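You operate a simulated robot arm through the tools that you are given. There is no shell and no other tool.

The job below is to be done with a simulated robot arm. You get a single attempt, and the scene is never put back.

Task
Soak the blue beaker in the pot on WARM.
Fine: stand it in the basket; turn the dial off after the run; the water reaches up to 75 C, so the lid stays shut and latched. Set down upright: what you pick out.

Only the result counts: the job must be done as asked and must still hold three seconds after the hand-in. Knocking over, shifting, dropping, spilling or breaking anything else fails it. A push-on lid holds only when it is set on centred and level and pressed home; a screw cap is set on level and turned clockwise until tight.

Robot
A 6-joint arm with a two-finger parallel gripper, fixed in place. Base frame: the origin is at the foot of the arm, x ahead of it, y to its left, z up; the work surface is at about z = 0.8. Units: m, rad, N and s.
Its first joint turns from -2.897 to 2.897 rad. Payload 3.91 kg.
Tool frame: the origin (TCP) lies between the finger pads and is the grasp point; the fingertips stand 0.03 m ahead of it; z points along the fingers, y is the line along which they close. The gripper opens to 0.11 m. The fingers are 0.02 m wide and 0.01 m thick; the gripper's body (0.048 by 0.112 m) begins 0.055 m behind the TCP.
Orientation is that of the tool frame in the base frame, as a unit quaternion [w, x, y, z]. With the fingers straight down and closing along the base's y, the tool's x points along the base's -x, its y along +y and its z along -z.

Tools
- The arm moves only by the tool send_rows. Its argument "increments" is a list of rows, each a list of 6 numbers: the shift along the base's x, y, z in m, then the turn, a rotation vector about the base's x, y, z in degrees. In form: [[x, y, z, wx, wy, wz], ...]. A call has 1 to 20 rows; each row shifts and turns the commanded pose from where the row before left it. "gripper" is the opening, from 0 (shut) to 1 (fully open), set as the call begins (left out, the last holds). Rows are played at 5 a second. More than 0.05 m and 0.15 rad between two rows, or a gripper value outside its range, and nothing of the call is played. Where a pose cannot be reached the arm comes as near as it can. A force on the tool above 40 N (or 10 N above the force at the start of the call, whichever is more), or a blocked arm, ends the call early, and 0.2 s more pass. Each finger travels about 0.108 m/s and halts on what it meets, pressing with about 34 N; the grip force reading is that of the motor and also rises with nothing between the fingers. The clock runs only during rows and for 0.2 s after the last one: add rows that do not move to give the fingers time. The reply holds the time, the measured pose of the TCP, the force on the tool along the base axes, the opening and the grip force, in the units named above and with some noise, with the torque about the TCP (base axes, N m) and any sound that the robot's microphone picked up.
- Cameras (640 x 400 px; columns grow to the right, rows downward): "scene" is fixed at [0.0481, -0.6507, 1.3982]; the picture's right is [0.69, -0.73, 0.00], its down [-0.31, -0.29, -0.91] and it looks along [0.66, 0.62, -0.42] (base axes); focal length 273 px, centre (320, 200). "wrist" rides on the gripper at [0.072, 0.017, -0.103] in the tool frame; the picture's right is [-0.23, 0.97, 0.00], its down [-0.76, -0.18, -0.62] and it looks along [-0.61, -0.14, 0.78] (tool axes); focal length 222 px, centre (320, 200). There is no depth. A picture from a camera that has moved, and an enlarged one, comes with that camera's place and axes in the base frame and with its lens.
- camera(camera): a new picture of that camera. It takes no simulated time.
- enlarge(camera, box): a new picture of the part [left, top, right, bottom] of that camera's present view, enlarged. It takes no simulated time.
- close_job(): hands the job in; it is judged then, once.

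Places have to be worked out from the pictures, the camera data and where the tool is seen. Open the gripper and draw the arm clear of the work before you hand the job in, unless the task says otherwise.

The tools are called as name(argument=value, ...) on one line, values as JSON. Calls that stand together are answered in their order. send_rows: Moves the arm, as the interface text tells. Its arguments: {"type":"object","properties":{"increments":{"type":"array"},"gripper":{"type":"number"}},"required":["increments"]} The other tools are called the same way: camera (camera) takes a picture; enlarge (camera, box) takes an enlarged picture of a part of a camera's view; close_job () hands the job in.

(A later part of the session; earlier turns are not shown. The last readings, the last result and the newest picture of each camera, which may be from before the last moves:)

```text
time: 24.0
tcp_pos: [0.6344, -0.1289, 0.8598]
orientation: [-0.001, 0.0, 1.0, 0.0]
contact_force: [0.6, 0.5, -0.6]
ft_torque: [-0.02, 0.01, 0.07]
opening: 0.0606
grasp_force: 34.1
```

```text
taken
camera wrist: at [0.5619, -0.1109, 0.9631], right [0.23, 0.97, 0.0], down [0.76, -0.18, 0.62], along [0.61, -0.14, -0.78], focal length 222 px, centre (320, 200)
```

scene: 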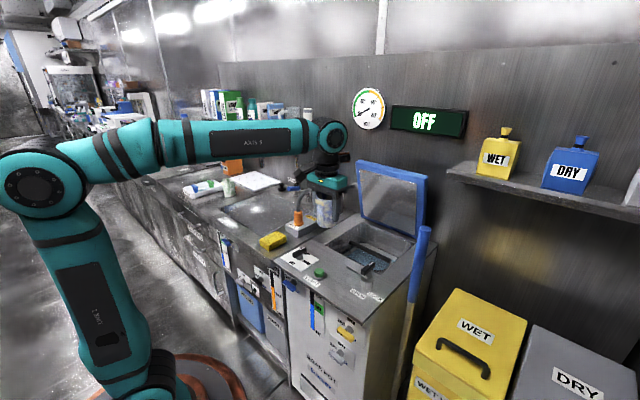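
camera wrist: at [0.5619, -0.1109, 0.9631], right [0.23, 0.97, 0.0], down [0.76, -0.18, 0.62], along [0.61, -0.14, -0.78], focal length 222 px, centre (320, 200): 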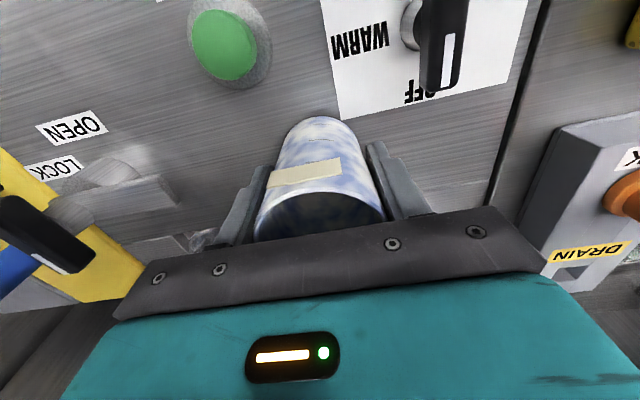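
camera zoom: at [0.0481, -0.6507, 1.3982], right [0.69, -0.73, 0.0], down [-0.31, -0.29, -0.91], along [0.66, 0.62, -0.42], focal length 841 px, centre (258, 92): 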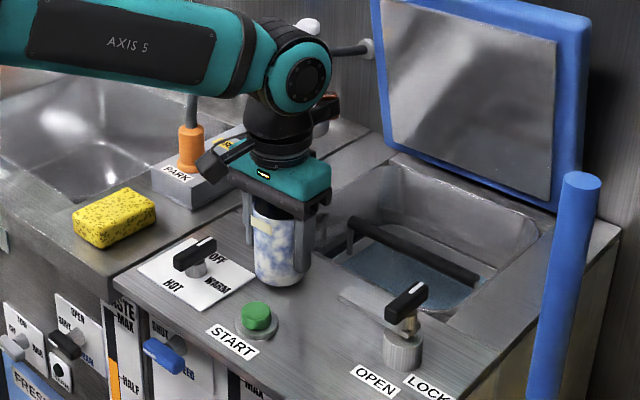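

The beaker is about 8 mm above the deck patch by my estimate. I lower in small steps and watch the force.

send_rows(increments=[[0, 0, -0.003, 0, 0, 0], [0, 0, -0.002, 0, 0, 0], [0, 0, 0, 0, 0, 0]], gripper=0)

send_rows(increments=[[0, 0, -0.001, 0, 0, 0], [0, 0, -0.001, 0, 0, 0], [0, 0, 0, 0, 0, 0]], gripper=0)

```text
time: 24.8
tcp_pos: [0.6334, -0.129, 0.8543]
orientation: [0.001, 0.0, 1.0, -0.001]
contact_force: [0.4, 0.5, 7.6]
ft_torque: [0.2, 0.15, -0.02]
opening: 0.0607
grasp_force: 34.0
```

```text
time: 25.6
tcp_pos: [0.6336, -0.1296, 0.853]
orientation: [0.0, 0.0, 1.0, 0.0]
contact_force: [7.0, -7.1, 28.8]
ft_torque: [0.24, 0.17, 0.01]
opening: 0.0608
grasp_force: 34.5
```

Contact at TCP z≈0.854 (now 29 N), so the deck is at z≈0.802. I ease up a millimetre and release.

send_rows(increments=[[0, 0, 0.0015, 0, 0, 0], [0, 0, 0, 0, 0, 0]], gripper=0)

send_rows(increments=[[0, 0, 0, 0, 0, 0], [0, 0, 0, 0, 0, 0], [0, 0, 0, 0, 0, 0]], gripper=0.75)

camera(camera="wrist")

enlarge(camera="scene", box=[260, 170, 420, 300])

```text
time: 26.2
tcp_pos: [0.6343, -0.1271, 0.8527]
orientation: [-0.001, 0.0, 1.0, 0.0]
contact_force: [1.0, -3.0, 9.0]
ft_torque: [0.01, 0.13, 0.08]
opening: 0.061
grasp_force: 33.7
```

```text
time: 27.0
tcp_pos: [0.633, -0.1277, 0.8546]
orientation: [0.0, 0.0, 1.0, 0.0]
contact_force: [-0.8, -0.3, -0.8]
ft_torque: [0.01, 0.0, -0.03]
opening: 0.0824
grasp_force: 0.1
```

```text
taken
camera wrist: at [0.5616, -0.1106, 0.9575], right [0.23, 0.97, 0.0], down [0.76, -0.18, 0.62], along [0.61, -0.14, -0.78], focal length 222 px, centre (320, 200)
```

wrist: 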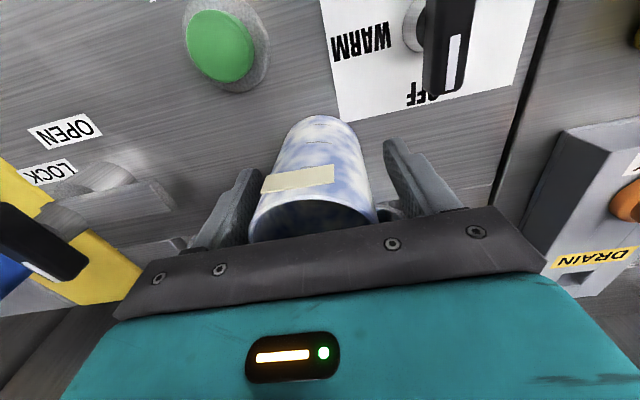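

```text
3.08 times, centred on (340, 235) of scene
camera zoom: at [0.0481, -0.6507, 1.3982], right [0.69, -0.73, 0.0], down [-0.31, -0.29, -0.91], along [0.66, 0.62, -0.42], focal length 841 px, centre (258, 92)
```

zoom: 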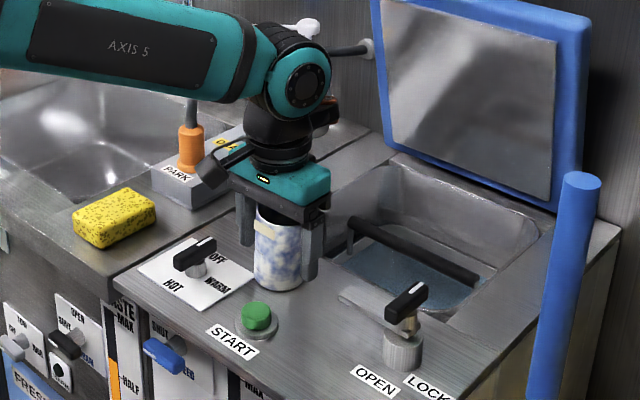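

The beaker stands free on the deck. I raise to rim level, tilt the tool 10° about +y (swings the camera body up and inward), and regrip near the rim.

send_rows(increments=[[0, 0, 0.015, 0, 0, 0], [0, 0, 0.015, 0, 0, 0], [0.001, -0.001, 0.009, 0, 4, 0], [0.002, -0.001, 0, 0, 6, 0], [0, 0, 0, 0, 0, 0]], gripper=0.75)

camera(camera="wrist")

enlarge(camera="scene", box=[290, 190, 390, 270])

```text
time: 28.2
tcp_pos: [0.6378, -0.1304, 0.8939]
orientation: [-0.087, 0.0, 0.996, 0.0]
contact_force: [-0.3, -0.4, 0.1]
ft_torque: [0.0, 0.01, 0.0]
opening: 0.0825
grasp_force: 0.1
```

```text
taken
camera wrist: at [0.584, -0.1124, 1.0085], right [0.22, 0.97, -0.04], down [0.86, -0.18, 0.48], along [0.46, -0.14, -0.88], focal length 222 px, centre (320, 200)
```

wrist: 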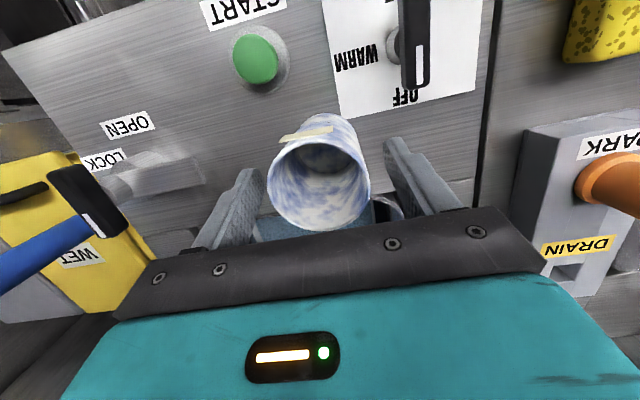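

```text
5.00 times, centred on (340, 230) of scene
camera zoom: at [0.0481, -0.6507, 1.3982], right [0.69, -0.73, 0.0], down [-0.31, -0.29, -0.91], along [0.66, 0.62, -0.42], focal length 1366 px, centre (220, 50)
```

zoom: 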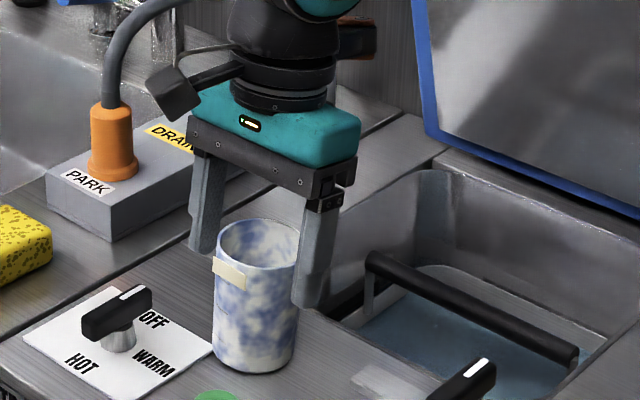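

The fingers straddle the rim with about 27 mm overlap and the beaker is centred. Closing now.

send_rows(increments=[[0, 0, 0, 0, 0, 0], [0, 0, 0, 0, 0, 0], [0, 0, 0, 0, 0, 0], [0, 0, 0, 0, 0, 0]], gripper=0)

send_rows(increments=[[0, 0, 0.005, 0, 0, 0], [0, 0, 0.015, 0, 0, 0], [0, 0, 0.025, 0, 0, 0], [0, 0, 0.025, 0, 0, 0], [0, 0, 0, 0, 0, 0]], gripper=0)

camera(camera="wrist")

enlarge(camera="scene", box=[280, 160, 420, 270])

```text
time: 29.2
tcp_pos: [0.6369, -0.1292, 0.8946]
orientation: [-0.087, 0.0, 0.996, 0.0]
contact_force: [-0.2, 0.1, 3.0]
ft_torque: [0.09, 0.05, -0.03]
opening: 0.061
grasp_force: 33.7
```

```text
time: 30.4
tcp_pos: [0.6375, -0.1301, 0.9628]
orientation: [-0.087, 0.0, 0.996, 0.0]
contact_force: [-0.4, 0.5, -0.5]
ft_torque: [-0.01, 0.01, -0.02]
opening: 0.0607
grasp_force: 34.1
```

```text
taken
camera wrist: at [0.5845, -0.1133, 1.0777], right [0.22, 0.97, -0.04], down [0.86, -0.18, 0.48], along [0.46, -0.14, -0.88], focal length 222 px, centre (320, 200)
```

wrist: 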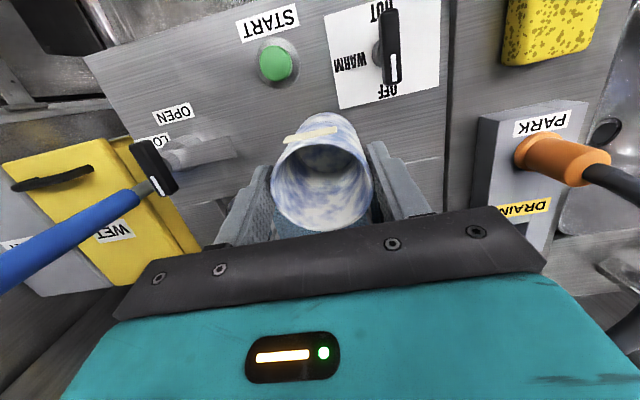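

```text
3.64 times, centred on (350, 215) of scene
camera zoom: at [0.0481, -0.6507, 1.3982], right [0.69, -0.73, 0.0], down [-0.31, -0.29, -0.91], along [0.66, 0.62, -0.42], focal length 994 px, centre (211, 146)
```

zoom: 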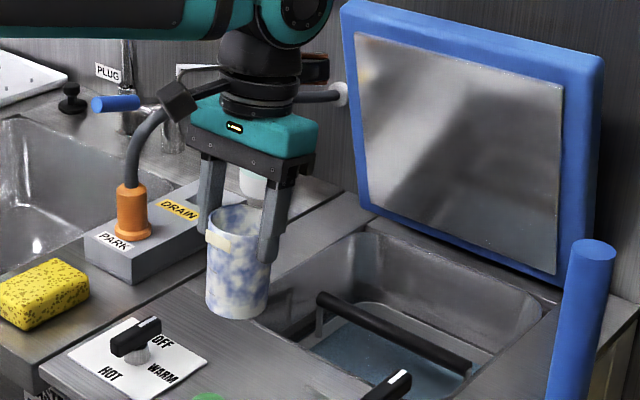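

The beaker is held upright near its rim, bottom ≈0.0925 m below the TCP. I move it above the front half of the basket and lower until its base is just above the handle height, then verify.

send_rows(increments=[[0.03, -0.012, 0, 0, 0, 0], [0.0355, -0.014, 0, 0, 0, 0], [0.0355, -0.014, 0, 0, 0, 0], [0.0355, -0.014, 0, 0, 0, 0], [0, 0, -0.02, 0, 0, 0], [0, 0, -0.03, 0, 0, 0], [0, 0, -0.025, 0, 0, 0], [0, 0, 0, 0, 0, 0]], gripper=0)

camera(camera="wrist")

enlarge(camera="scene", box=[320, 180, 420, 280])

```text
time: 32.2
tcp_pos: [0.774, -0.1844, 0.8882]
orientation: [-0.087, 0.001, 0.996, 0.001]
contact_force: [0.0, 0.1, -0.5]
ft_torque: [0.0, 0.02, 0.01]
opening: 0.0605
grasp_force: 33.9
```

```text
taken
camera wrist: at [0.721, -0.1664, 1.0025], right [0.22, 0.97, -0.04], down [0.86, -0.18, 0.48], along [0.46, -0.14, -0.88], focal length 222 px, centre (320, 200)
```

wrist: 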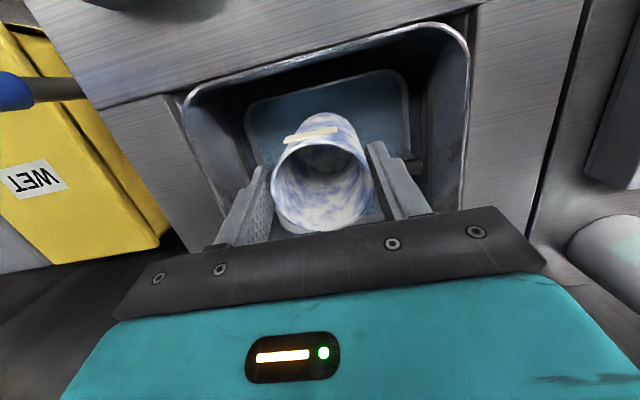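

```text
4.00 times, centred on (370, 230) of scene
camera zoom: at [0.0481, -0.6507, 1.3982], right [0.69, -0.73, 0.0], down [-0.31, -0.29, -0.91], along [0.66, 0.62, -0.42], focal length 1093 px, centre (120, 80)
```

zoom: 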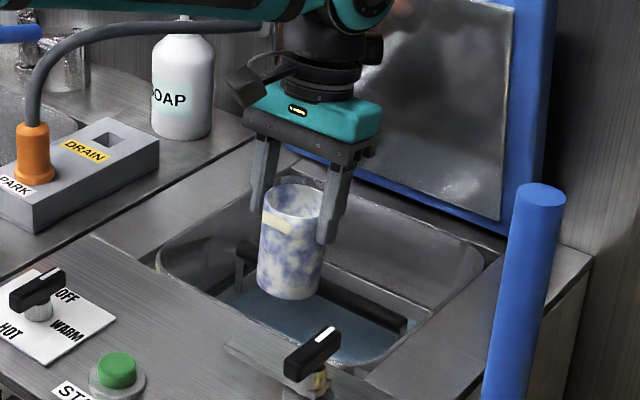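

The base is just above the handle level and lies in front of it. I lower 0.04 m past the handle and check for side contact.

send_rows(increments=[[0, 0, -0.01, 0, 0, 0], [0, 0, -0.01, 0, 0, 0], [0, 0, -0.01, 0, 0, 0], [0, 0, -0.01, 0, 0, 0], [0, 0, 0, 0, 0, 0]], gripper=0)

enlarge(camera="scene", box=[335, 200, 415, 280])

enlarge(camera="wrist", box=[170, 0, 480, 240])

```text
time: 33.4
tcp_pos: [0.7751, -0.1841, 0.8472]
orientation: [-0.087, 0.0, 0.996, 0.0]
contact_force: [1.1, -0.7, -0.4]
ft_torque: [0.02, 0.01, 0.03]
opening: 0.0609
grasp_force: 34.2
```

```text
5.00 times, centred on (375, 240) of scene
camera zoom: at [0.0481, -0.6507, 1.3982], right [0.69, -0.73, 0.0], down [-0.31, -0.29, -0.91], along [0.66, 0.62, -0.42], focal length 1366 px, centre (45, 0)
```

zoom: 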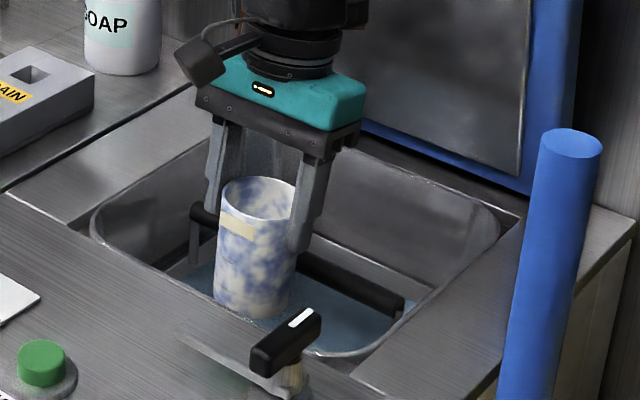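

```text
1.67 times, centred on (325, 120) of wrist
camera zoom: at [0.721, -0.1665, 0.9625], right [0.22, 0.97, -0.04], down [0.86, -0.18, 0.48], along [0.46, -0.14, -0.88], focal length 370 px, centre (312, 333)
```

zoom: 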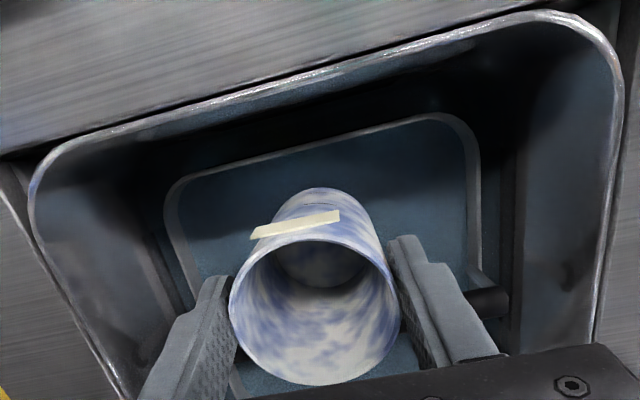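

Front clearance to the basket rim is about 17 mm and roughly 8–10 mm to the handle, so I shift 3 mm to −x and lower a further 0.06 m into the basket.

send_rows(increments=[[-0.003, 0, 0, 0, 0, 0], [0, 0, -0.01, 0, 0, 0], [0, 0, -0.01, 0, 0, 0], [0, 0, -0.01, 0, 0, 0], [0, 0, -0.01, 0, 0, 0], [0, 0, -0.01, 0, 0, 0], [0, 0, -0.01, 0, 0, 0], [0, 0, 0, 0, 0, 0]], gripper=0)

enlarge(camera="scene", box=[335, 200, 415, 280])

enlarge(camera="wrist", box=[170, 0, 480, 240])

```text
time: 35.2
tcp_pos: [0.7707, -0.1847, 0.7878]
orientation: [-0.088, 0.0, 0.996, 0.0]
contact_force: [-0.4, -0.1, -0.4]
ft_torque: [-0.01, 0.02, -0.01]
opening: 0.0608
grasp_force: 33.8
```

```text
5.00 times, centred on (375, 240) of scene
camera zoom: at [0.0481, -0.6507, 1.3982], right [0.69, -0.73, 0.0], down [-0.31, -0.29, -0.91], along [0.66, 0.62, -0.42], focal length 1366 px, centre (45, 0)
```

zoom: 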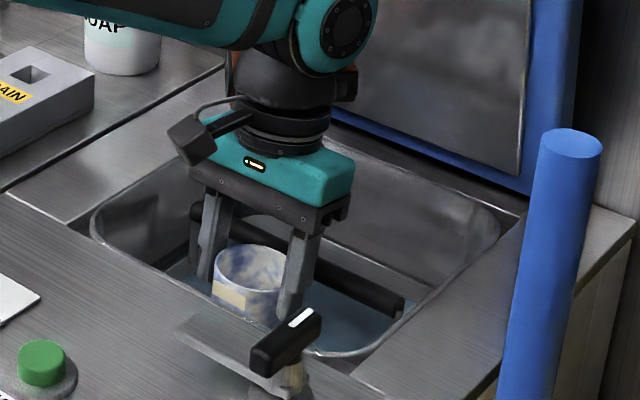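

```text
1.67 times, centred on (325, 120) of wrist
camera zoom: at [0.7173, -0.1663, 0.9028], right [0.22, 0.97, -0.04], down [0.86, -0.18, 0.48], along [0.46, -0.14, -0.88], focal length 370 px, centre (312, 333)
```

zoom: 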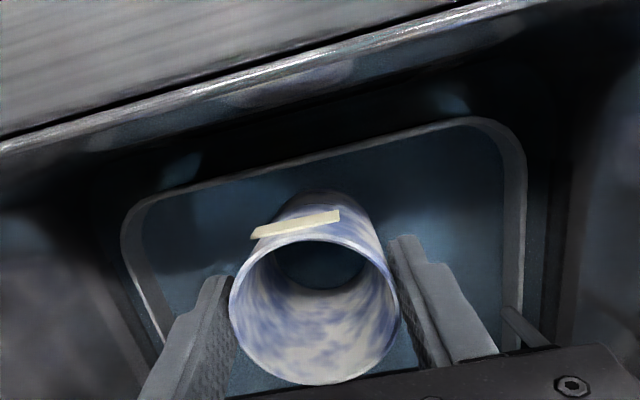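

No contact yet (base ≈0.695, just below the basket rim). I continue down 0.04 m and check that the camera body and arm stay clear.

send_rows(increments=[[0, 0, -0.01, 0, 0, 0], [0, 0, -0.01, 0, 0, 0], [0, 0, -0.01, 0, 0, 0], [0, 0, -0.01, 0, 0, 0], [0, 0, 0, 0, 0, 0]], gripper=0)

camera(camera="scene")

enlarge(camera="scene", box=[320, 200, 420, 280])

camera(camera="wrist")

```text
time: 36.4
tcp_pos: [0.7702, -0.1836, 0.7483]
orientation: [-0.087, 0.0, 0.996, 0.0]
contact_force: [0.1, -0.8, -0.4]
ft_torque: [-0.02, 0.0, 0.01]
opening: 0.0609
grasp_force: 33.7
```

```text
taken
```

scene: 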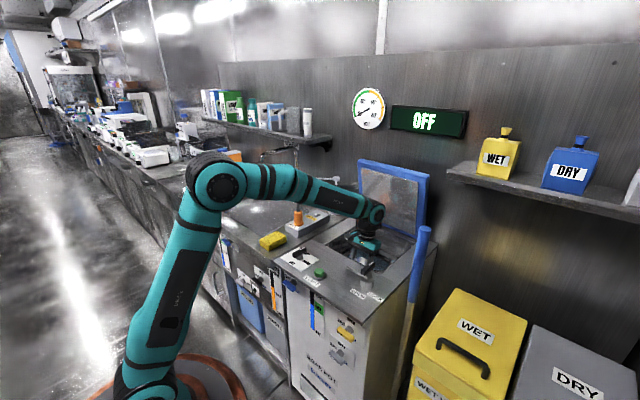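

```text
5.00 times, centred on (370, 240) of scene
camera zoom: at [0.0481, -0.6507, 1.3982], right [0.69, -0.73, 0.0], down [-0.31, -0.29, -0.91], along [0.66, 0.62, -0.42], focal length 1366 px, centre (70, 0)
```

zoom: 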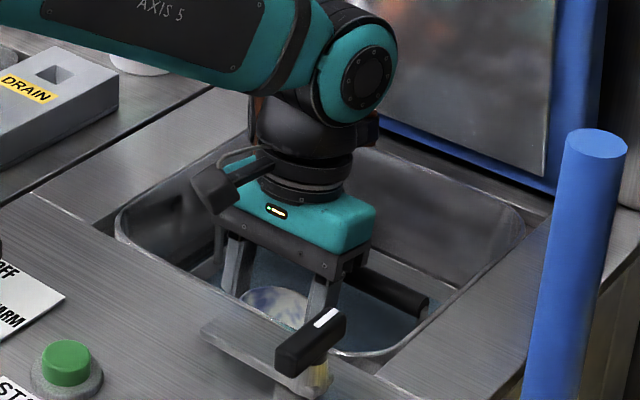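

```text
taken
camera wrist: at [0.7176, -0.1666, 0.863], right [0.22, 0.97, -0.04], down [0.86, -0.18, 0.48], along [0.46, -0.14, -0.88], focal length 222 px, centre (320, 200)
```

wrist: 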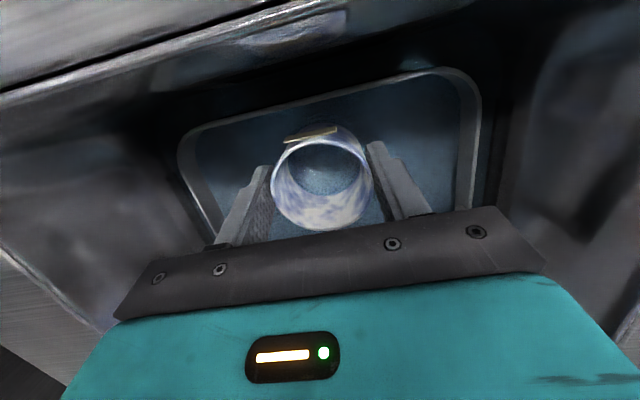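

The beaker is partly in the water and still free (base ≈0.656). I go down 0.02 m more and then in finer steps, watching the force.

send_rows(increments=[[0, 0, -0.005, 0, 0, 0], [0, 0, -0.005, 0, 0, 0], [0, 0, -0.005, 0, 0, 0], [0, 0, -0.005, 0, 0, 0], [0, 0, 0, 0, 0, 0]], gripper=0)

send_rows(increments=[[0, 0, -0.003, 0, 0, 0], [0, 0, -0.002, 0, 0, 0], [0, 0, 0, 0, 0, 0]], gripper=0)

```text
time: 37.6
tcp_pos: [0.7702, -0.1837, 0.7269]
orientation: [-0.087, 0.0, 0.996, 0.0]
contact_force: [0.0, 0.3, -1.5]
ft_torque: [0.0, -0.02, 0.01]
opening: 0.0608
grasp_force: 34.4
```

```text
time: 38.4
tcp_pos: [0.7719, -0.1838, 0.7254]
orientation: [-0.086, 0.0, 0.996, -0.001]
contact_force: [2.6, -1.2, 31.8]
ft_torque: [0.08, -1.67, -0.07]
opening: 0.0605
grasp_force: 34.5
```

A sharp 32 N with a torque of −1.67 N·m about y means the contact is ~0.05 m toward +x: likely the gripper body touching the handle rather than the beaker's base touching the floor. I back up 4 mm and look.

send_rows(increments=[[0, 0, 0.004, 0, 0, 0], [0, 0, 0, 0, 0, 0]], gripper=0)

enlarge(camera="scene", box=[340, 220, 420, 280])

enlarge(camera="wrist", box=[170, 40, 500, 260])

```text
time: 39.0
tcp_pos: [0.7699, -0.1833, 0.7254]
orientation: [-0.088, 0.0, 0.996, 0.0]
contact_force: [0.4, 0.5, 1.5]
ft_torque: [0.02, 0.0, 0.0]
opening: 0.0607
grasp_force: 33.4
```

```text
6.67 times, centred on (380, 250) of scene
camera zoom: at [0.0481, -0.6507, 1.3982], right [0.69, -0.73, 0.0], down [-0.31, -0.29, -0.91], along [0.66, 0.62, -0.42], focal length 1821 px, centre (-80, -133)
```

zoom: 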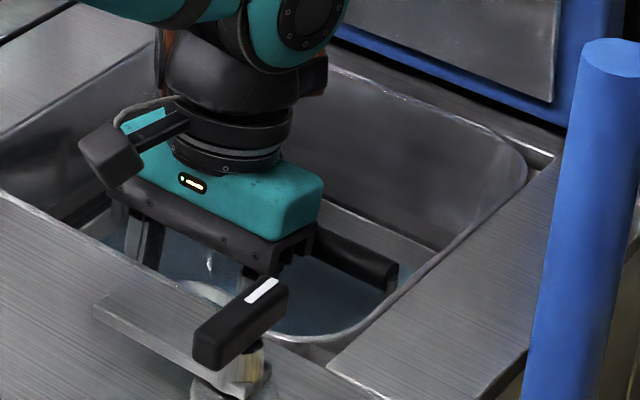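

```text
1.82 times, centred on (335, 150) of wrist
camera zoom: at [0.7172, -0.1667, 0.8405], right [0.22, 0.97, -0.04], down [0.86, -0.18, 0.48], along [0.46, -0.14, -0.88], focal length 404 px, centre (293, 291)
```

zoom: 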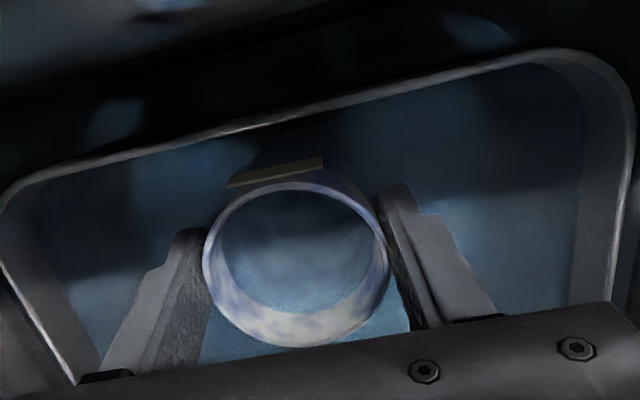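

The gripper body is bearing on the basket handle (its lower corner and the handle top are both at z≈0.775), so this grip is still too low. I lift the beaker back out to regrip it by the fingertips, untilted.

send_rows(increments=[[0, 0, 0.01, 0, 0, 0], [0, 0, 0.02, 0, 0, 0], [0, 0, 0.03, 0, 0, 0], [0, 0, 0.03, 0, 0, 0], [0, 0, 0.03, 0, 0, 0], [0, 0, 0.04, 0, 0, 0], [0, 0, 0.04, 0, 0, 0], [0, 0, 0.04, 0, 0, 0], [0, 0, 0, 0, 0, 0]], gripper=0)

enlarge(camera="scene", box=[320, 180, 420, 280])

camera(camera="wrist")

```text
time: 41.0
tcp_pos: [0.7713, -0.1837, 0.9672]
orientation: [-0.087, 0.0, 0.996, 0.0]
contact_force: [0.2, -0.1, -0.1]
ft_torque: [-0.02, 0.04, 0.0]
opening: 0.0609
grasp_force: 34.2
```

```text
4.00 times, centred on (370, 230) of scene
camera zoom: at [0.0481, -0.6507, 1.3982], right [0.69, -0.73, 0.0], down [-0.31, -0.29, -0.91], along [0.66, 0.62, -0.42], focal length 1093 px, centre (120, 80)
```

zoom: 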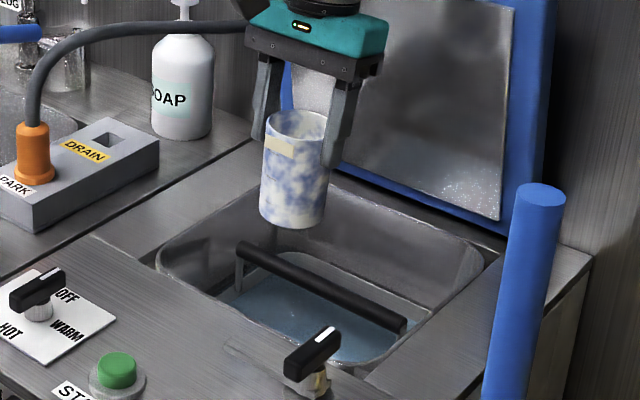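

```text
taken
camera wrist: at [0.7171, -0.1664, 1.0815], right [0.22, 0.97, -0.04], down [0.86, -0.18, 0.48], along [0.46, -0.14, -0.88], focal length 222 px, centre (320, 200)
```

wrist: 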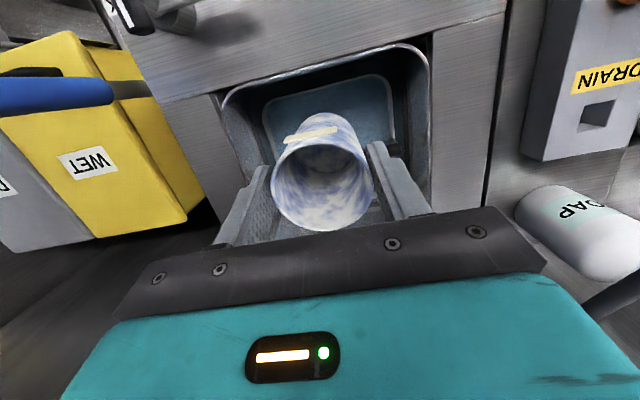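

The beaker is still upright in the grip and the basket hasn't moved. I return to the deck patch and set it down again.

send_rows(increments=[[-0.03, 0.012, 0, 0, 0, 0], [-0.034, 0.014, 0, 0, 0, 0], [-0.035, 0.014, 0, 0, 0, 0], [-0.034, 0.014, 0, 0, 0, 0], [0, 0, -0.025, 0, 0, 0], [0, 0, -0.025, 0, 0, 0], [0, 0, -0.017, 0, 0, 0], [0, 0, 0, 0, 0, 0]], gripper=0)

send_rows(increments=[[0, 0, -0.002, 0, 0, 0], [0, 0, -0.002, 0, 0, 0], [0, 0, 0, 0, 0, 0]], gripper=0)

```text
time: 42.8
tcp_pos: [0.6373, -0.1304, 0.8994]
orientation: [-0.087, 0.0, 0.996, 0.0]
contact_force: [-0.2, 0.5, 0.1]
ft_torque: [0.01, 0.05, 0.02]
opening: 0.0607
grasp_force: 33.8
```

```text
time: 43.6
tcp_pos: [0.6367, -0.1302, 0.8955]
orientation: [-0.087, 0.0, 0.996, 0.0]
contact_force: [0.0, -0.3, -0.9]
ft_torque: [0.02, 0.03, 0.0]
opening: 0.0608
grasp_force: 34.3
```

send_rows(increments=[[0, 0, -0.001, 0, 0, 0], [0, 0, -0.0005, 0, 0, 0], [0, 0, 0, 0, 0, 0]], gripper=0)

```text
time: 44.4
tcp_pos: [0.6381, -0.1297, 0.8939]
orientation: [-0.088, 0.0, 0.996, -0.001]
contact_force: [0.1, -1.2, 2.9]
ft_torque: [0.02, 0.02, 0.02]
opening: 0.0608
grasp_force: 34.2
```

Light touch at 2.9 N: the beaker is on the deck. I release it, untilt and rise so that only about 14 mm of the fingertips overlaps the rim.

send_rows(increments=[[0, 0, 0, 0, 0, 0], [0, 0, 0, 0, 0, 0], [0, 0, 0, 0, 0, 0]], gripper=0.75)

send_rows(increments=[[0, 0, 0.006, 0, -5, 0], [-0.003, 0, 0.007, 0, -5, 0], [0, 0, 0, 0, 0, 0]], gripper=0.75)

camera(camera="wrist")

enlarge(camera="scene", box=[300, 190, 380, 260])

```text
time: 45.2
tcp_pos: [0.6374, -0.1292, 0.8951]
orientation: [-0.087, 0.0, 0.996, 0.0]
contact_force: [-0.4, 1.1, 0.0]
ft_torque: [-0.01, -0.01, 0.0]
opening: 0.0826
grasp_force: 0.0
```

```text
time: 46.0
tcp_pos: [0.6352, -0.1306, 0.9079]
orientation: [0.0, 0.0, 1.0, 0.0]
contact_force: [0.1, 0.8, 1.2]
ft_torque: [-0.01, -0.03, -0.01]
opening: 0.0826
grasp_force: 0.0
```

```text
taken
camera wrist: at [0.5622, -0.1128, 1.0114], right [0.23, 0.97, 0.0], down [0.76, -0.18, 0.62], along [0.61, -0.14, -0.78], focal length 222 px, centre (320, 200)
```

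wrist: 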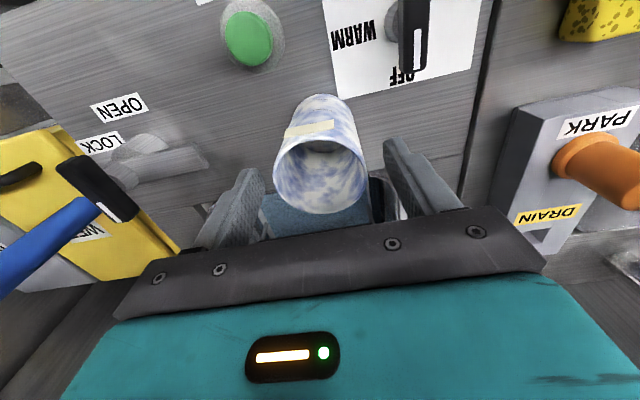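

```text
5.71 times, centred on (340, 225) of scene
camera zoom: at [0.0481, -0.6507, 1.3982], right [0.69, -0.73, 0.0], down [-0.31, -0.29, -0.91], along [0.66, 0.62, -0.42], focal length 1561 px, centre (206, 57)
```

zoom: 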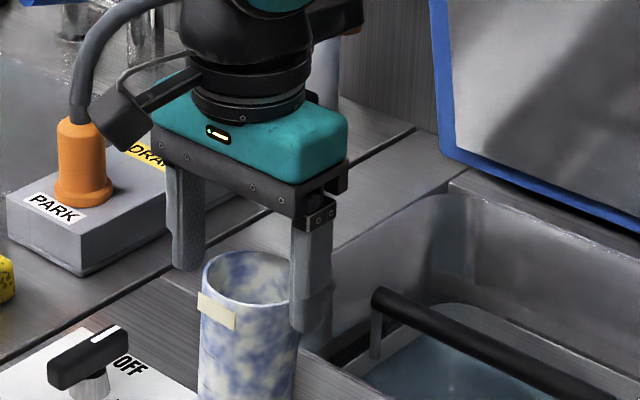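

The fingertips overlap the rim by about 14 mm and it's centred. I nudge 2 mm forward and close.

send_rows(increments=[[0.002, 0, -0.001, 0, 0, 0], [0, 0, 0, 0, 0, 0]], gripper=0.75)

send_rows(increments=[[0, 0, 0, 0, 0, 0], [0, 0, 0, 0, 0, 0], [0, 0, 0, 0, 0, 0], [0, 0, 0, 0, 0, 0]], gripper=0)

send_rows(increments=[[0, 0, 0.005, 0, 0, 0], [0, 0, 0.01, 0, 0, 0], [0, 0, 0.02, 0, 0, 0], [0, 0, 0.02, 0, 0, 0], [0, 0, 0, 0, 0, 0]], gripper=0)

camera(camera="wrist")

enlarge(camera="scene", box=[300, 180, 400, 260])

```text
time: 46.6
tcp_pos: [0.6371, -0.13, 0.9059]
orientation: [0.0, 0.0, 1.0, 0.0]
contact_force: [-0.5, 0.2, 0.9]
ft_torque: [-0.02, -0.04, 0.01]
opening: 0.0825
grasp_force: 0.0
```

```text
time: 47.6
tcp_pos: [0.6373, -0.1291, 0.906]
orientation: [0.0, 0.0, 1.0, 0.0]
contact_force: [-0.2, 0.9, 2.4]
ft_torque: [0.09, -0.04, -0.03]
opening: 0.0609
grasp_force: 34.0
```

```text
time: 48.8
tcp_pos: [0.6376, -0.1303, 0.9607]
orientation: [0.001, 0.0, 1.0, 0.0]
contact_force: [-0.3, 0.3, 0.5]
ft_torque: [-0.07, -0.02, 0.02]
opening: 0.0609
grasp_force: 34.3
```

```text
taken
camera wrist: at [0.5643, -0.1128, 1.065], right [0.23, 0.97, 0.0], down [0.76, -0.18, 0.62], along [0.61, -0.14, -0.78], focal length 222 px, centre (320, 200)
```

wrist: 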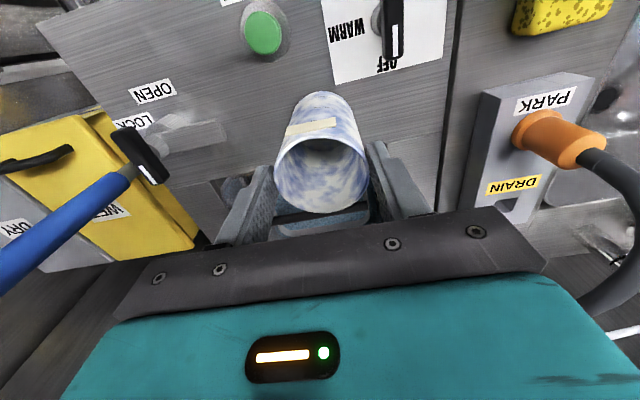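

```text
5.00 times, centred on (350, 220) of scene
camera zoom: at [0.0481, -0.6507, 1.3982], right [0.69, -0.73, 0.0], down [-0.31, -0.29, -0.91], along [0.66, 0.62, -0.42], focal length 1366 px, centre (170, 100)
```

zoom: 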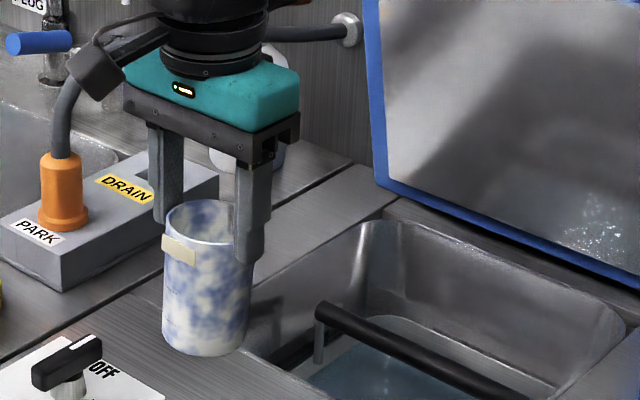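

Held firmly by the rim; base is now 0.104 m below the TCP. I move back over the basket front half (beaker centre x≈0.769) and lower beside the handle.

send_rows(increments=[[0.03, -0.012, 0, 0, 0, 0], [0.0345, -0.014, 0, 0, 0, 0], [0.0345, -0.014, 0, 0, 0, 0], [0.0345, -0.014, 0, 0, 0, 0], [0, 0, -0.02, 0, 0, 0], [0, 0, -0.02, 0, 0, 0], [0, 0, -0.02, 0, 0, 0], [0, 0, -0.02, 0, 0, 0], [0, 0, 0, 0, 0, 0]], gripper=0)

camera(camera="wrist")

enlarge(camera="scene", box=[335, 200, 415, 280])

```text
time: 50.8
tcp_pos: [0.7711, -0.1844, 0.8817]
orientation: [-0.001, 0.0, 1.0, 0.0]
contact_force: [0.3, 0.6, 0.0]
ft_torque: [0.03, 0.01, -0.01]
opening: 0.0606
grasp_force: 34.2
```

```text
taken
camera wrist: at [0.6977, -0.1672, 0.985], right [0.23, 0.97, 0.0], down [0.76, -0.18, 0.62], along [0.61, -0.14, -0.78], focal length 222 px, centre (320, 200)
```

wrist: 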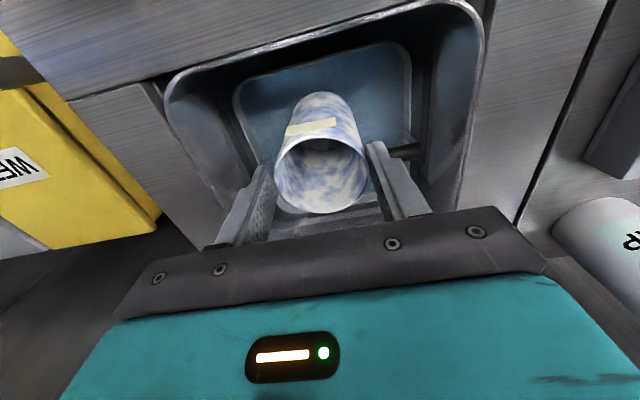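

```text
5.00 times, centred on (375, 240) of scene
camera zoom: at [0.0481, -0.6507, 1.3982], right [0.69, -0.73, 0.0], down [-0.31, -0.29, -0.91], along [0.66, 0.62, -0.42], focal length 1366 px, centre (45, 0)
```

zoom: 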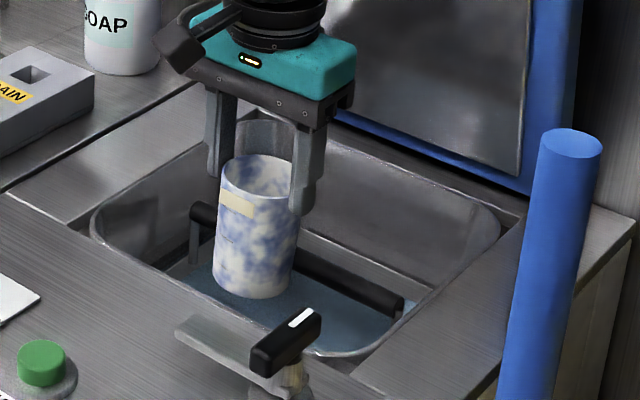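

The base is at ≈0.778, in front of the handle. I lower 0.115 m in 1 cm steps.

send_rows(increments=[[0, 0, -0.01, 0, 0, 0], [0, 0, -0.01, 0, 0, 0], [0, 0, -0.01, 0, 0, 0], [0, 0, -0.01, 0, 0, 0], [0, 0, -0.01, 0, 0, 0], [0, 0, -0.01, 0, 0, 0], [0, 0, 0, 0, 0, 0]], gripper=0)

send_rows(increments=[[0, 0, -0.01, 0, 0, 0], [0, 0, -0.01, 0, 0, 0], [0, 0, -0.01, 0, 0, 0], [0, 0, -0.01, 0, 0, 0], [0, 0, -0.01, 0, 0, 0], [0, 0, -0.01, 0, 0, 0], [0, 0, 0, 0, 0, 0]], gripper=0)

camera(camera="wrist")

enlarge(camera="scene", box=[325, 200, 425, 280])

```text
time: 52.4
tcp_pos: [0.7707, -0.1837, 0.8214]
orientation: [0.0, 0.0, 1.0, 0.0]
contact_force: [-0.2, -0.3, 0.1]
ft_torque: [-0.01, 0.02, -0.03]
opening: 0.0607
grasp_force: 34.2
```

```text
time: 54.0
tcp_pos: [0.7699, -0.1835, 0.7605]
orientation: [0.0, 0.0, 1.0, -0.001]
contact_force: [-0.6, 0.7, 0.4]
ft_torque: [-0.02, 0.0, 0.0]
opening: 0.0606
grasp_force: 33.9
```

```text
taken
camera wrist: at [0.6983, -0.1667, 0.8647], right [0.23, 0.97, 0.0], down [0.76, -0.18, 0.62], along [0.61, -0.14, -0.78], focal length 222 px, centre (320, 200)
```

wrist: 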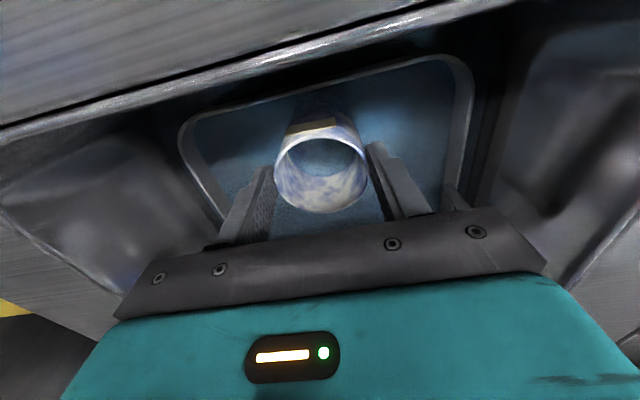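

```text
5.00 times, centred on (375, 240) of scene
camera zoom: at [0.0481, -0.6507, 1.3982], right [0.69, -0.73, 0.0], down [-0.31, -0.29, -0.91], along [0.66, 0.62, -0.42], focal length 1366 px, centre (45, 0)
```

zoom: 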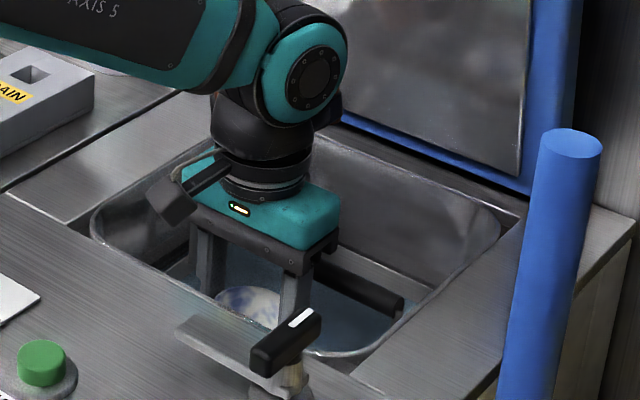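

Still free at base ≈0.656. Continuing in 5 mm steps, then finer.

send_rows(increments=[[0, 0, -0.005, 0, 0, 0], [0, 0, -0.005, 0, 0, 0], [0, 0, -0.005, 0, 0, 0], [0, 0, -0.005, 0, 0, 0], [0, 0, 0, 0, 0, 0]], gripper=0)

send_rows(increments=[[0, 0, -0.003, 0, 0, 0], [0, 0, 0, 0, 0, 0]], gripper=0)

```text
time: 55.2
tcp_pos: [0.7707, -0.1846, 0.7413]
orientation: [0.0, 0.0, 1.0, 0.0]
contact_force: [-0.3, 0.5, -0.7]
ft_torque: [-0.01, -0.02, -0.03]
opening: 0.0605
grasp_force: 33.8
```

```text
time: 55.8
tcp_pos: [0.77, -0.1848, 0.7381]
orientation: [-0.001, -0.001, 1.0, -0.001]
contact_force: [0.4, 0.2, 0.2]
ft_torque: [0.02, -0.04, 0.0]
opening: 0.0606
grasp_force: 34.3
```

Base ≈0.634, no contact. I keep stepping down 3 mm at a time.

send_rows(increments=[[0, 0, -0.003, 0, 0, 0], [0, 0, 0, 0, 0, 0]], gripper=0)

send_rows(increments=[[0, 0, -0.003, 0, 0, 0], [0, 0, 0, 0, 0, 0]], gripper=0)

send_rows(increments=[[0, 0, -0.003, 0, 0, 0], [0, 0, 0, 0, 0, 0]], gripper=0)

```text
time: 56.4
tcp_pos: [0.7715, -0.1841, 0.7353]
orientation: [0.0, 0.0, 1.0, 0.0]
contact_force: [0.3, 1.3, -0.3]
ft_torque: [0.02, 0.02, 0.01]
opening: 0.0608
grasp_force: 33.4
```

```text
time: 57.0
tcp_pos: [0.7702, -0.1832, 0.7323]
orientation: [0.0, 0.0, 1.0, 0.0]
contact_force: [-0.2, 0.2, -0.8]
ft_torque: [0.03, -0.01, 0.02]
opening: 0.0608
grasp_force: 34.2
```

```text
time: 57.6
tcp_pos: [0.7695, -0.1839, 0.7294]
orientation: [-0.001, 0.0, 1.0, 0.0]
contact_force: [-0.7, -0.4, -0.3]
ft_torque: [-0.02, 0.01, 0.01]
opening: 0.0604
grasp_force: 34.1
```

Base ≈0.625, still free, so the earlier contact was indeed the handle. I continue in 2 mm steps.

send_rows(increments=[[0, 0, -0.002, 0, 0, 0], [0, 0, 0, 0, 0, 0]], gripper=0)

send_rows(increments=[[0, 0, -0.002, 0, 0, 0], [0, 0, 0, 0, 0, 0]], gripper=0)

send_rows(increments=[[0, 0, -0.002, 0, 0, 0], [0, 0, 0, 0, 0, 0]], gripper=0)

```text
time: 58.2
tcp_pos: [0.7684, -0.1838, 0.7281]
orientation: [0.0, 0.0, 1.0, -0.001]
contact_force: [0.2, 0.1, -0.2]
ft_torque: [-0.01, 0.0, 0.02]
opening: 0.0607
grasp_force: 33.9
```

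```text
time: 58.8
tcp_pos: [0.7701, -0.1847, 0.7264]
orientation: [-0.001, 0.0, 1.0, 0.0]
contact_force: [-0.2, -0.2, 9.5]
ft_torque: [-0.01, -0.13, 0.01]
opening: 0.0605
grasp_force: 34.1
```

```text
time: 59.4
tcp_pos: [0.7697, -0.1828, 0.7254]
orientation: [0.0, -0.001, 1.0, 0.0]
contact_force: [-4.1, 3.5, 28.6]
ft_torque: [0.18, -0.35, 0.05]
opening: 0.0608
grasp_force: 34.0
```

Contact now with the load centred under the beaker (torque nearly zero), so the base is on the basket floor at z≈0.622. I ease up 2 mm and open the fingers gently.

send_rows(increments=[[0, 0, 0.002, 0, 0, 0], [0, 0, 0, 0, 0, 0]], gripper=0)

send_rows(increments=[[0, 0, 0, 0, 0, 0], [0, 0, 0, 0, 0, 0], [0, 0, 0, 0, 0, 0]], gripper=0.75)

camera(camera="wrist")

enlarge(camera="scene", box=[335, 220, 415, 280])

```text
time: 60.0
tcp_pos: [0.7701, -0.184, 0.7247]
orientation: [0.0, 0.001, 1.0, 0.001]
contact_force: [3.1, 2.3, 10.3]
ft_torque: [0.22, -0.58, 0.11]
opening: 0.0606
grasp_force: 33.6
```

```text
time: 60.8
tcp_pos: [0.7707, -0.1843, 0.7257]
orientation: [0.0, 0.0, 1.0, -0.001]
contact_force: [-0.3, 0.5, 0.6]
ft_torque: [0.0, -0.01, 0.01]
opening: 0.0823
grasp_force: 0.0
```

```text
taken
camera wrist: at [0.6975, -0.167, 0.829], right [0.23, 0.97, 0.0], down [0.76, -0.18, 0.62], along [0.61, -0.14, -0.78], focal length 222 px, centre (320, 200)
```

wrist: 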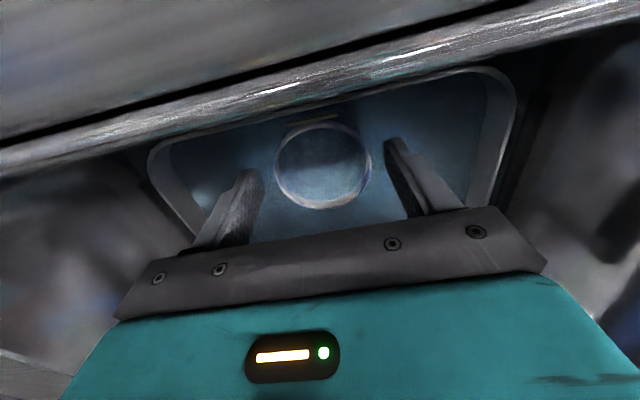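

```text
6.67 times, centred on (375, 250) of scene
camera zoom: at [0.0481, -0.6507, 1.3982], right [0.69, -0.73, 0.0], down [-0.31, -0.29, -0.91], along [0.66, 0.62, -0.42], focal length 1821 px, centre (-47, -133)
```

zoom: 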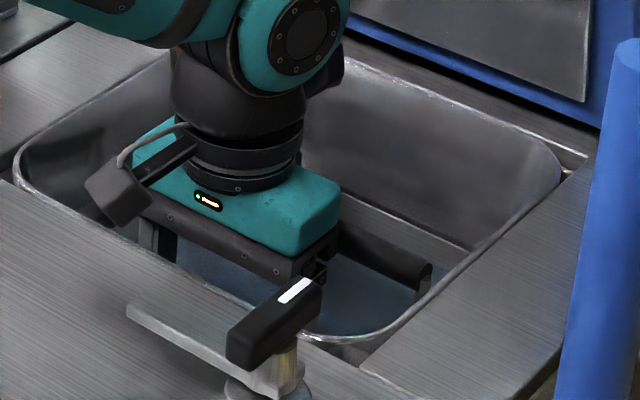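

The beaker stands released on the basket floor, its rim at about the water line. I withdraw straight up and check that it's upright.

send_rows(increments=[[0, 0, 0.01, 0, 0, 0], [0, 0, 0.015, 0, 0, 0], [0, 0, 0.02, 0, 0, 0], [0, 0, 0.03, 0, 0, 0], [0, 0, 0.04, 0, 0, 0], [0, 0, 0.045, 0, 0, 0], [0, 0, 0.045, 0, 0, 0], [0, 0, 0.045, 0, 0, 0], [-0.03, 0, 0.03, 0, 0, 0], [-0.04, 0, 0.02, 0, 0, 0], [0, 0, 0, 0, 0, 0]], gripper=0.75)

camera(camera="wrist")

enlarge(camera="scene", box=[335, 220, 415, 280])

camera(camera="scene")

```text
time: 63.2
tcp_pos: [0.6999, -0.1849, 1.0272]
orientation: [0.0, 0.0, 1.0, -0.001]
contact_force: [0.0, -0.5, 0.7]
ft_torque: [-0.01, -0.01, -0.02]
opening: 0.0825
grasp_force: 0.1
```

```text
taken
camera wrist: at [0.627, -0.1663, 1.1294], right [0.23, 0.97, 0.0], down [0.76, -0.18, 0.62], along [0.61, -0.14, -0.78], focal length 222 px, centre (320, 200)
```

wrist: 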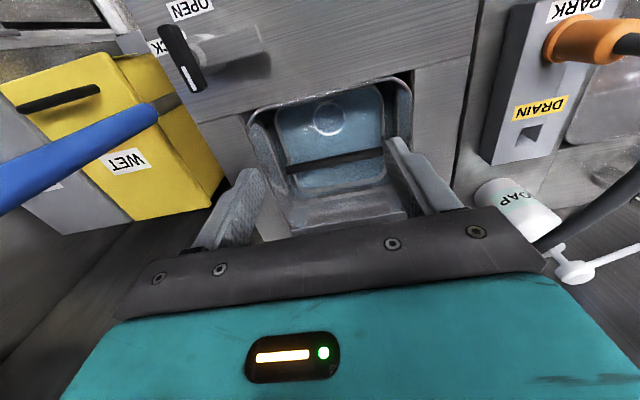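

```text
6.67 times, centred on (375, 250) of scene
camera zoom: at [0.0481, -0.6507, 1.3982], right [0.69, -0.73, 0.0], down [-0.31, -0.29, -0.91], along [0.66, 0.62, -0.42], focal length 1821 px, centre (-47, -133)
```

zoom: 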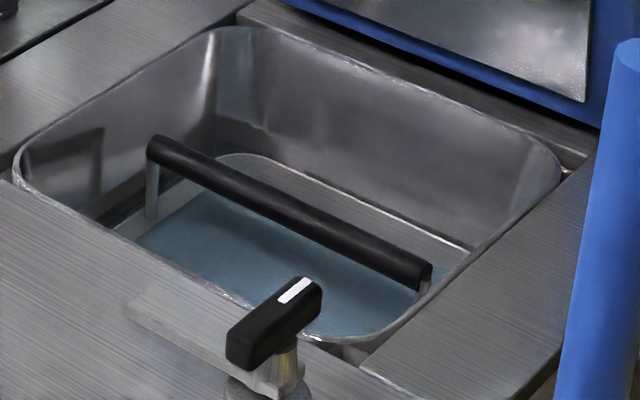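

```text
taken
```

scene: 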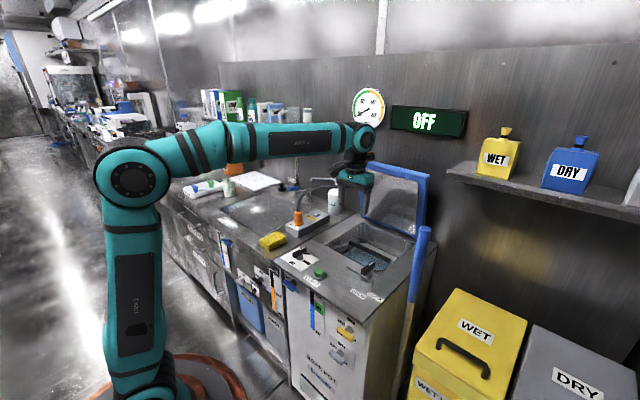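

enlarge(camera="wrist", box=[240, 60, 420, 220])

enlarge(camera="scene", box=[345, 145, 445, 245])

```text
2.50 times, centred on (330, 140) of wrist
camera zoom: at [0.627, -0.1663, 1.1294], right [0.23, 0.97, 0.0], down [0.76, -0.18, 0.62], along [0.61, -0.14, -0.78], focal length 555 px, centre (295, 350)
```

zoom: 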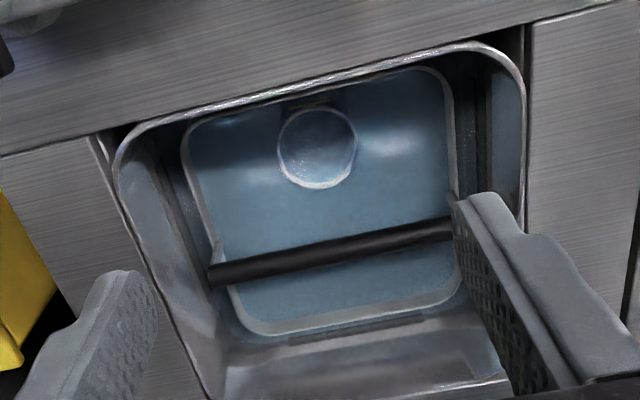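

```text
4.00 times, centred on (395, 195) of scene
camera zoom: at [0.0481, -0.6507, 1.3982], right [0.69, -0.73, 0.0], down [-0.31, -0.29, -0.91], along [0.66, 0.62, -0.42], focal length 1093 px, centre (20, 220)
```

zoom: 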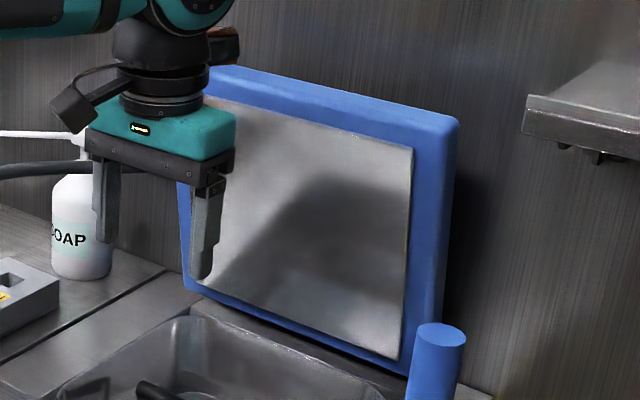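

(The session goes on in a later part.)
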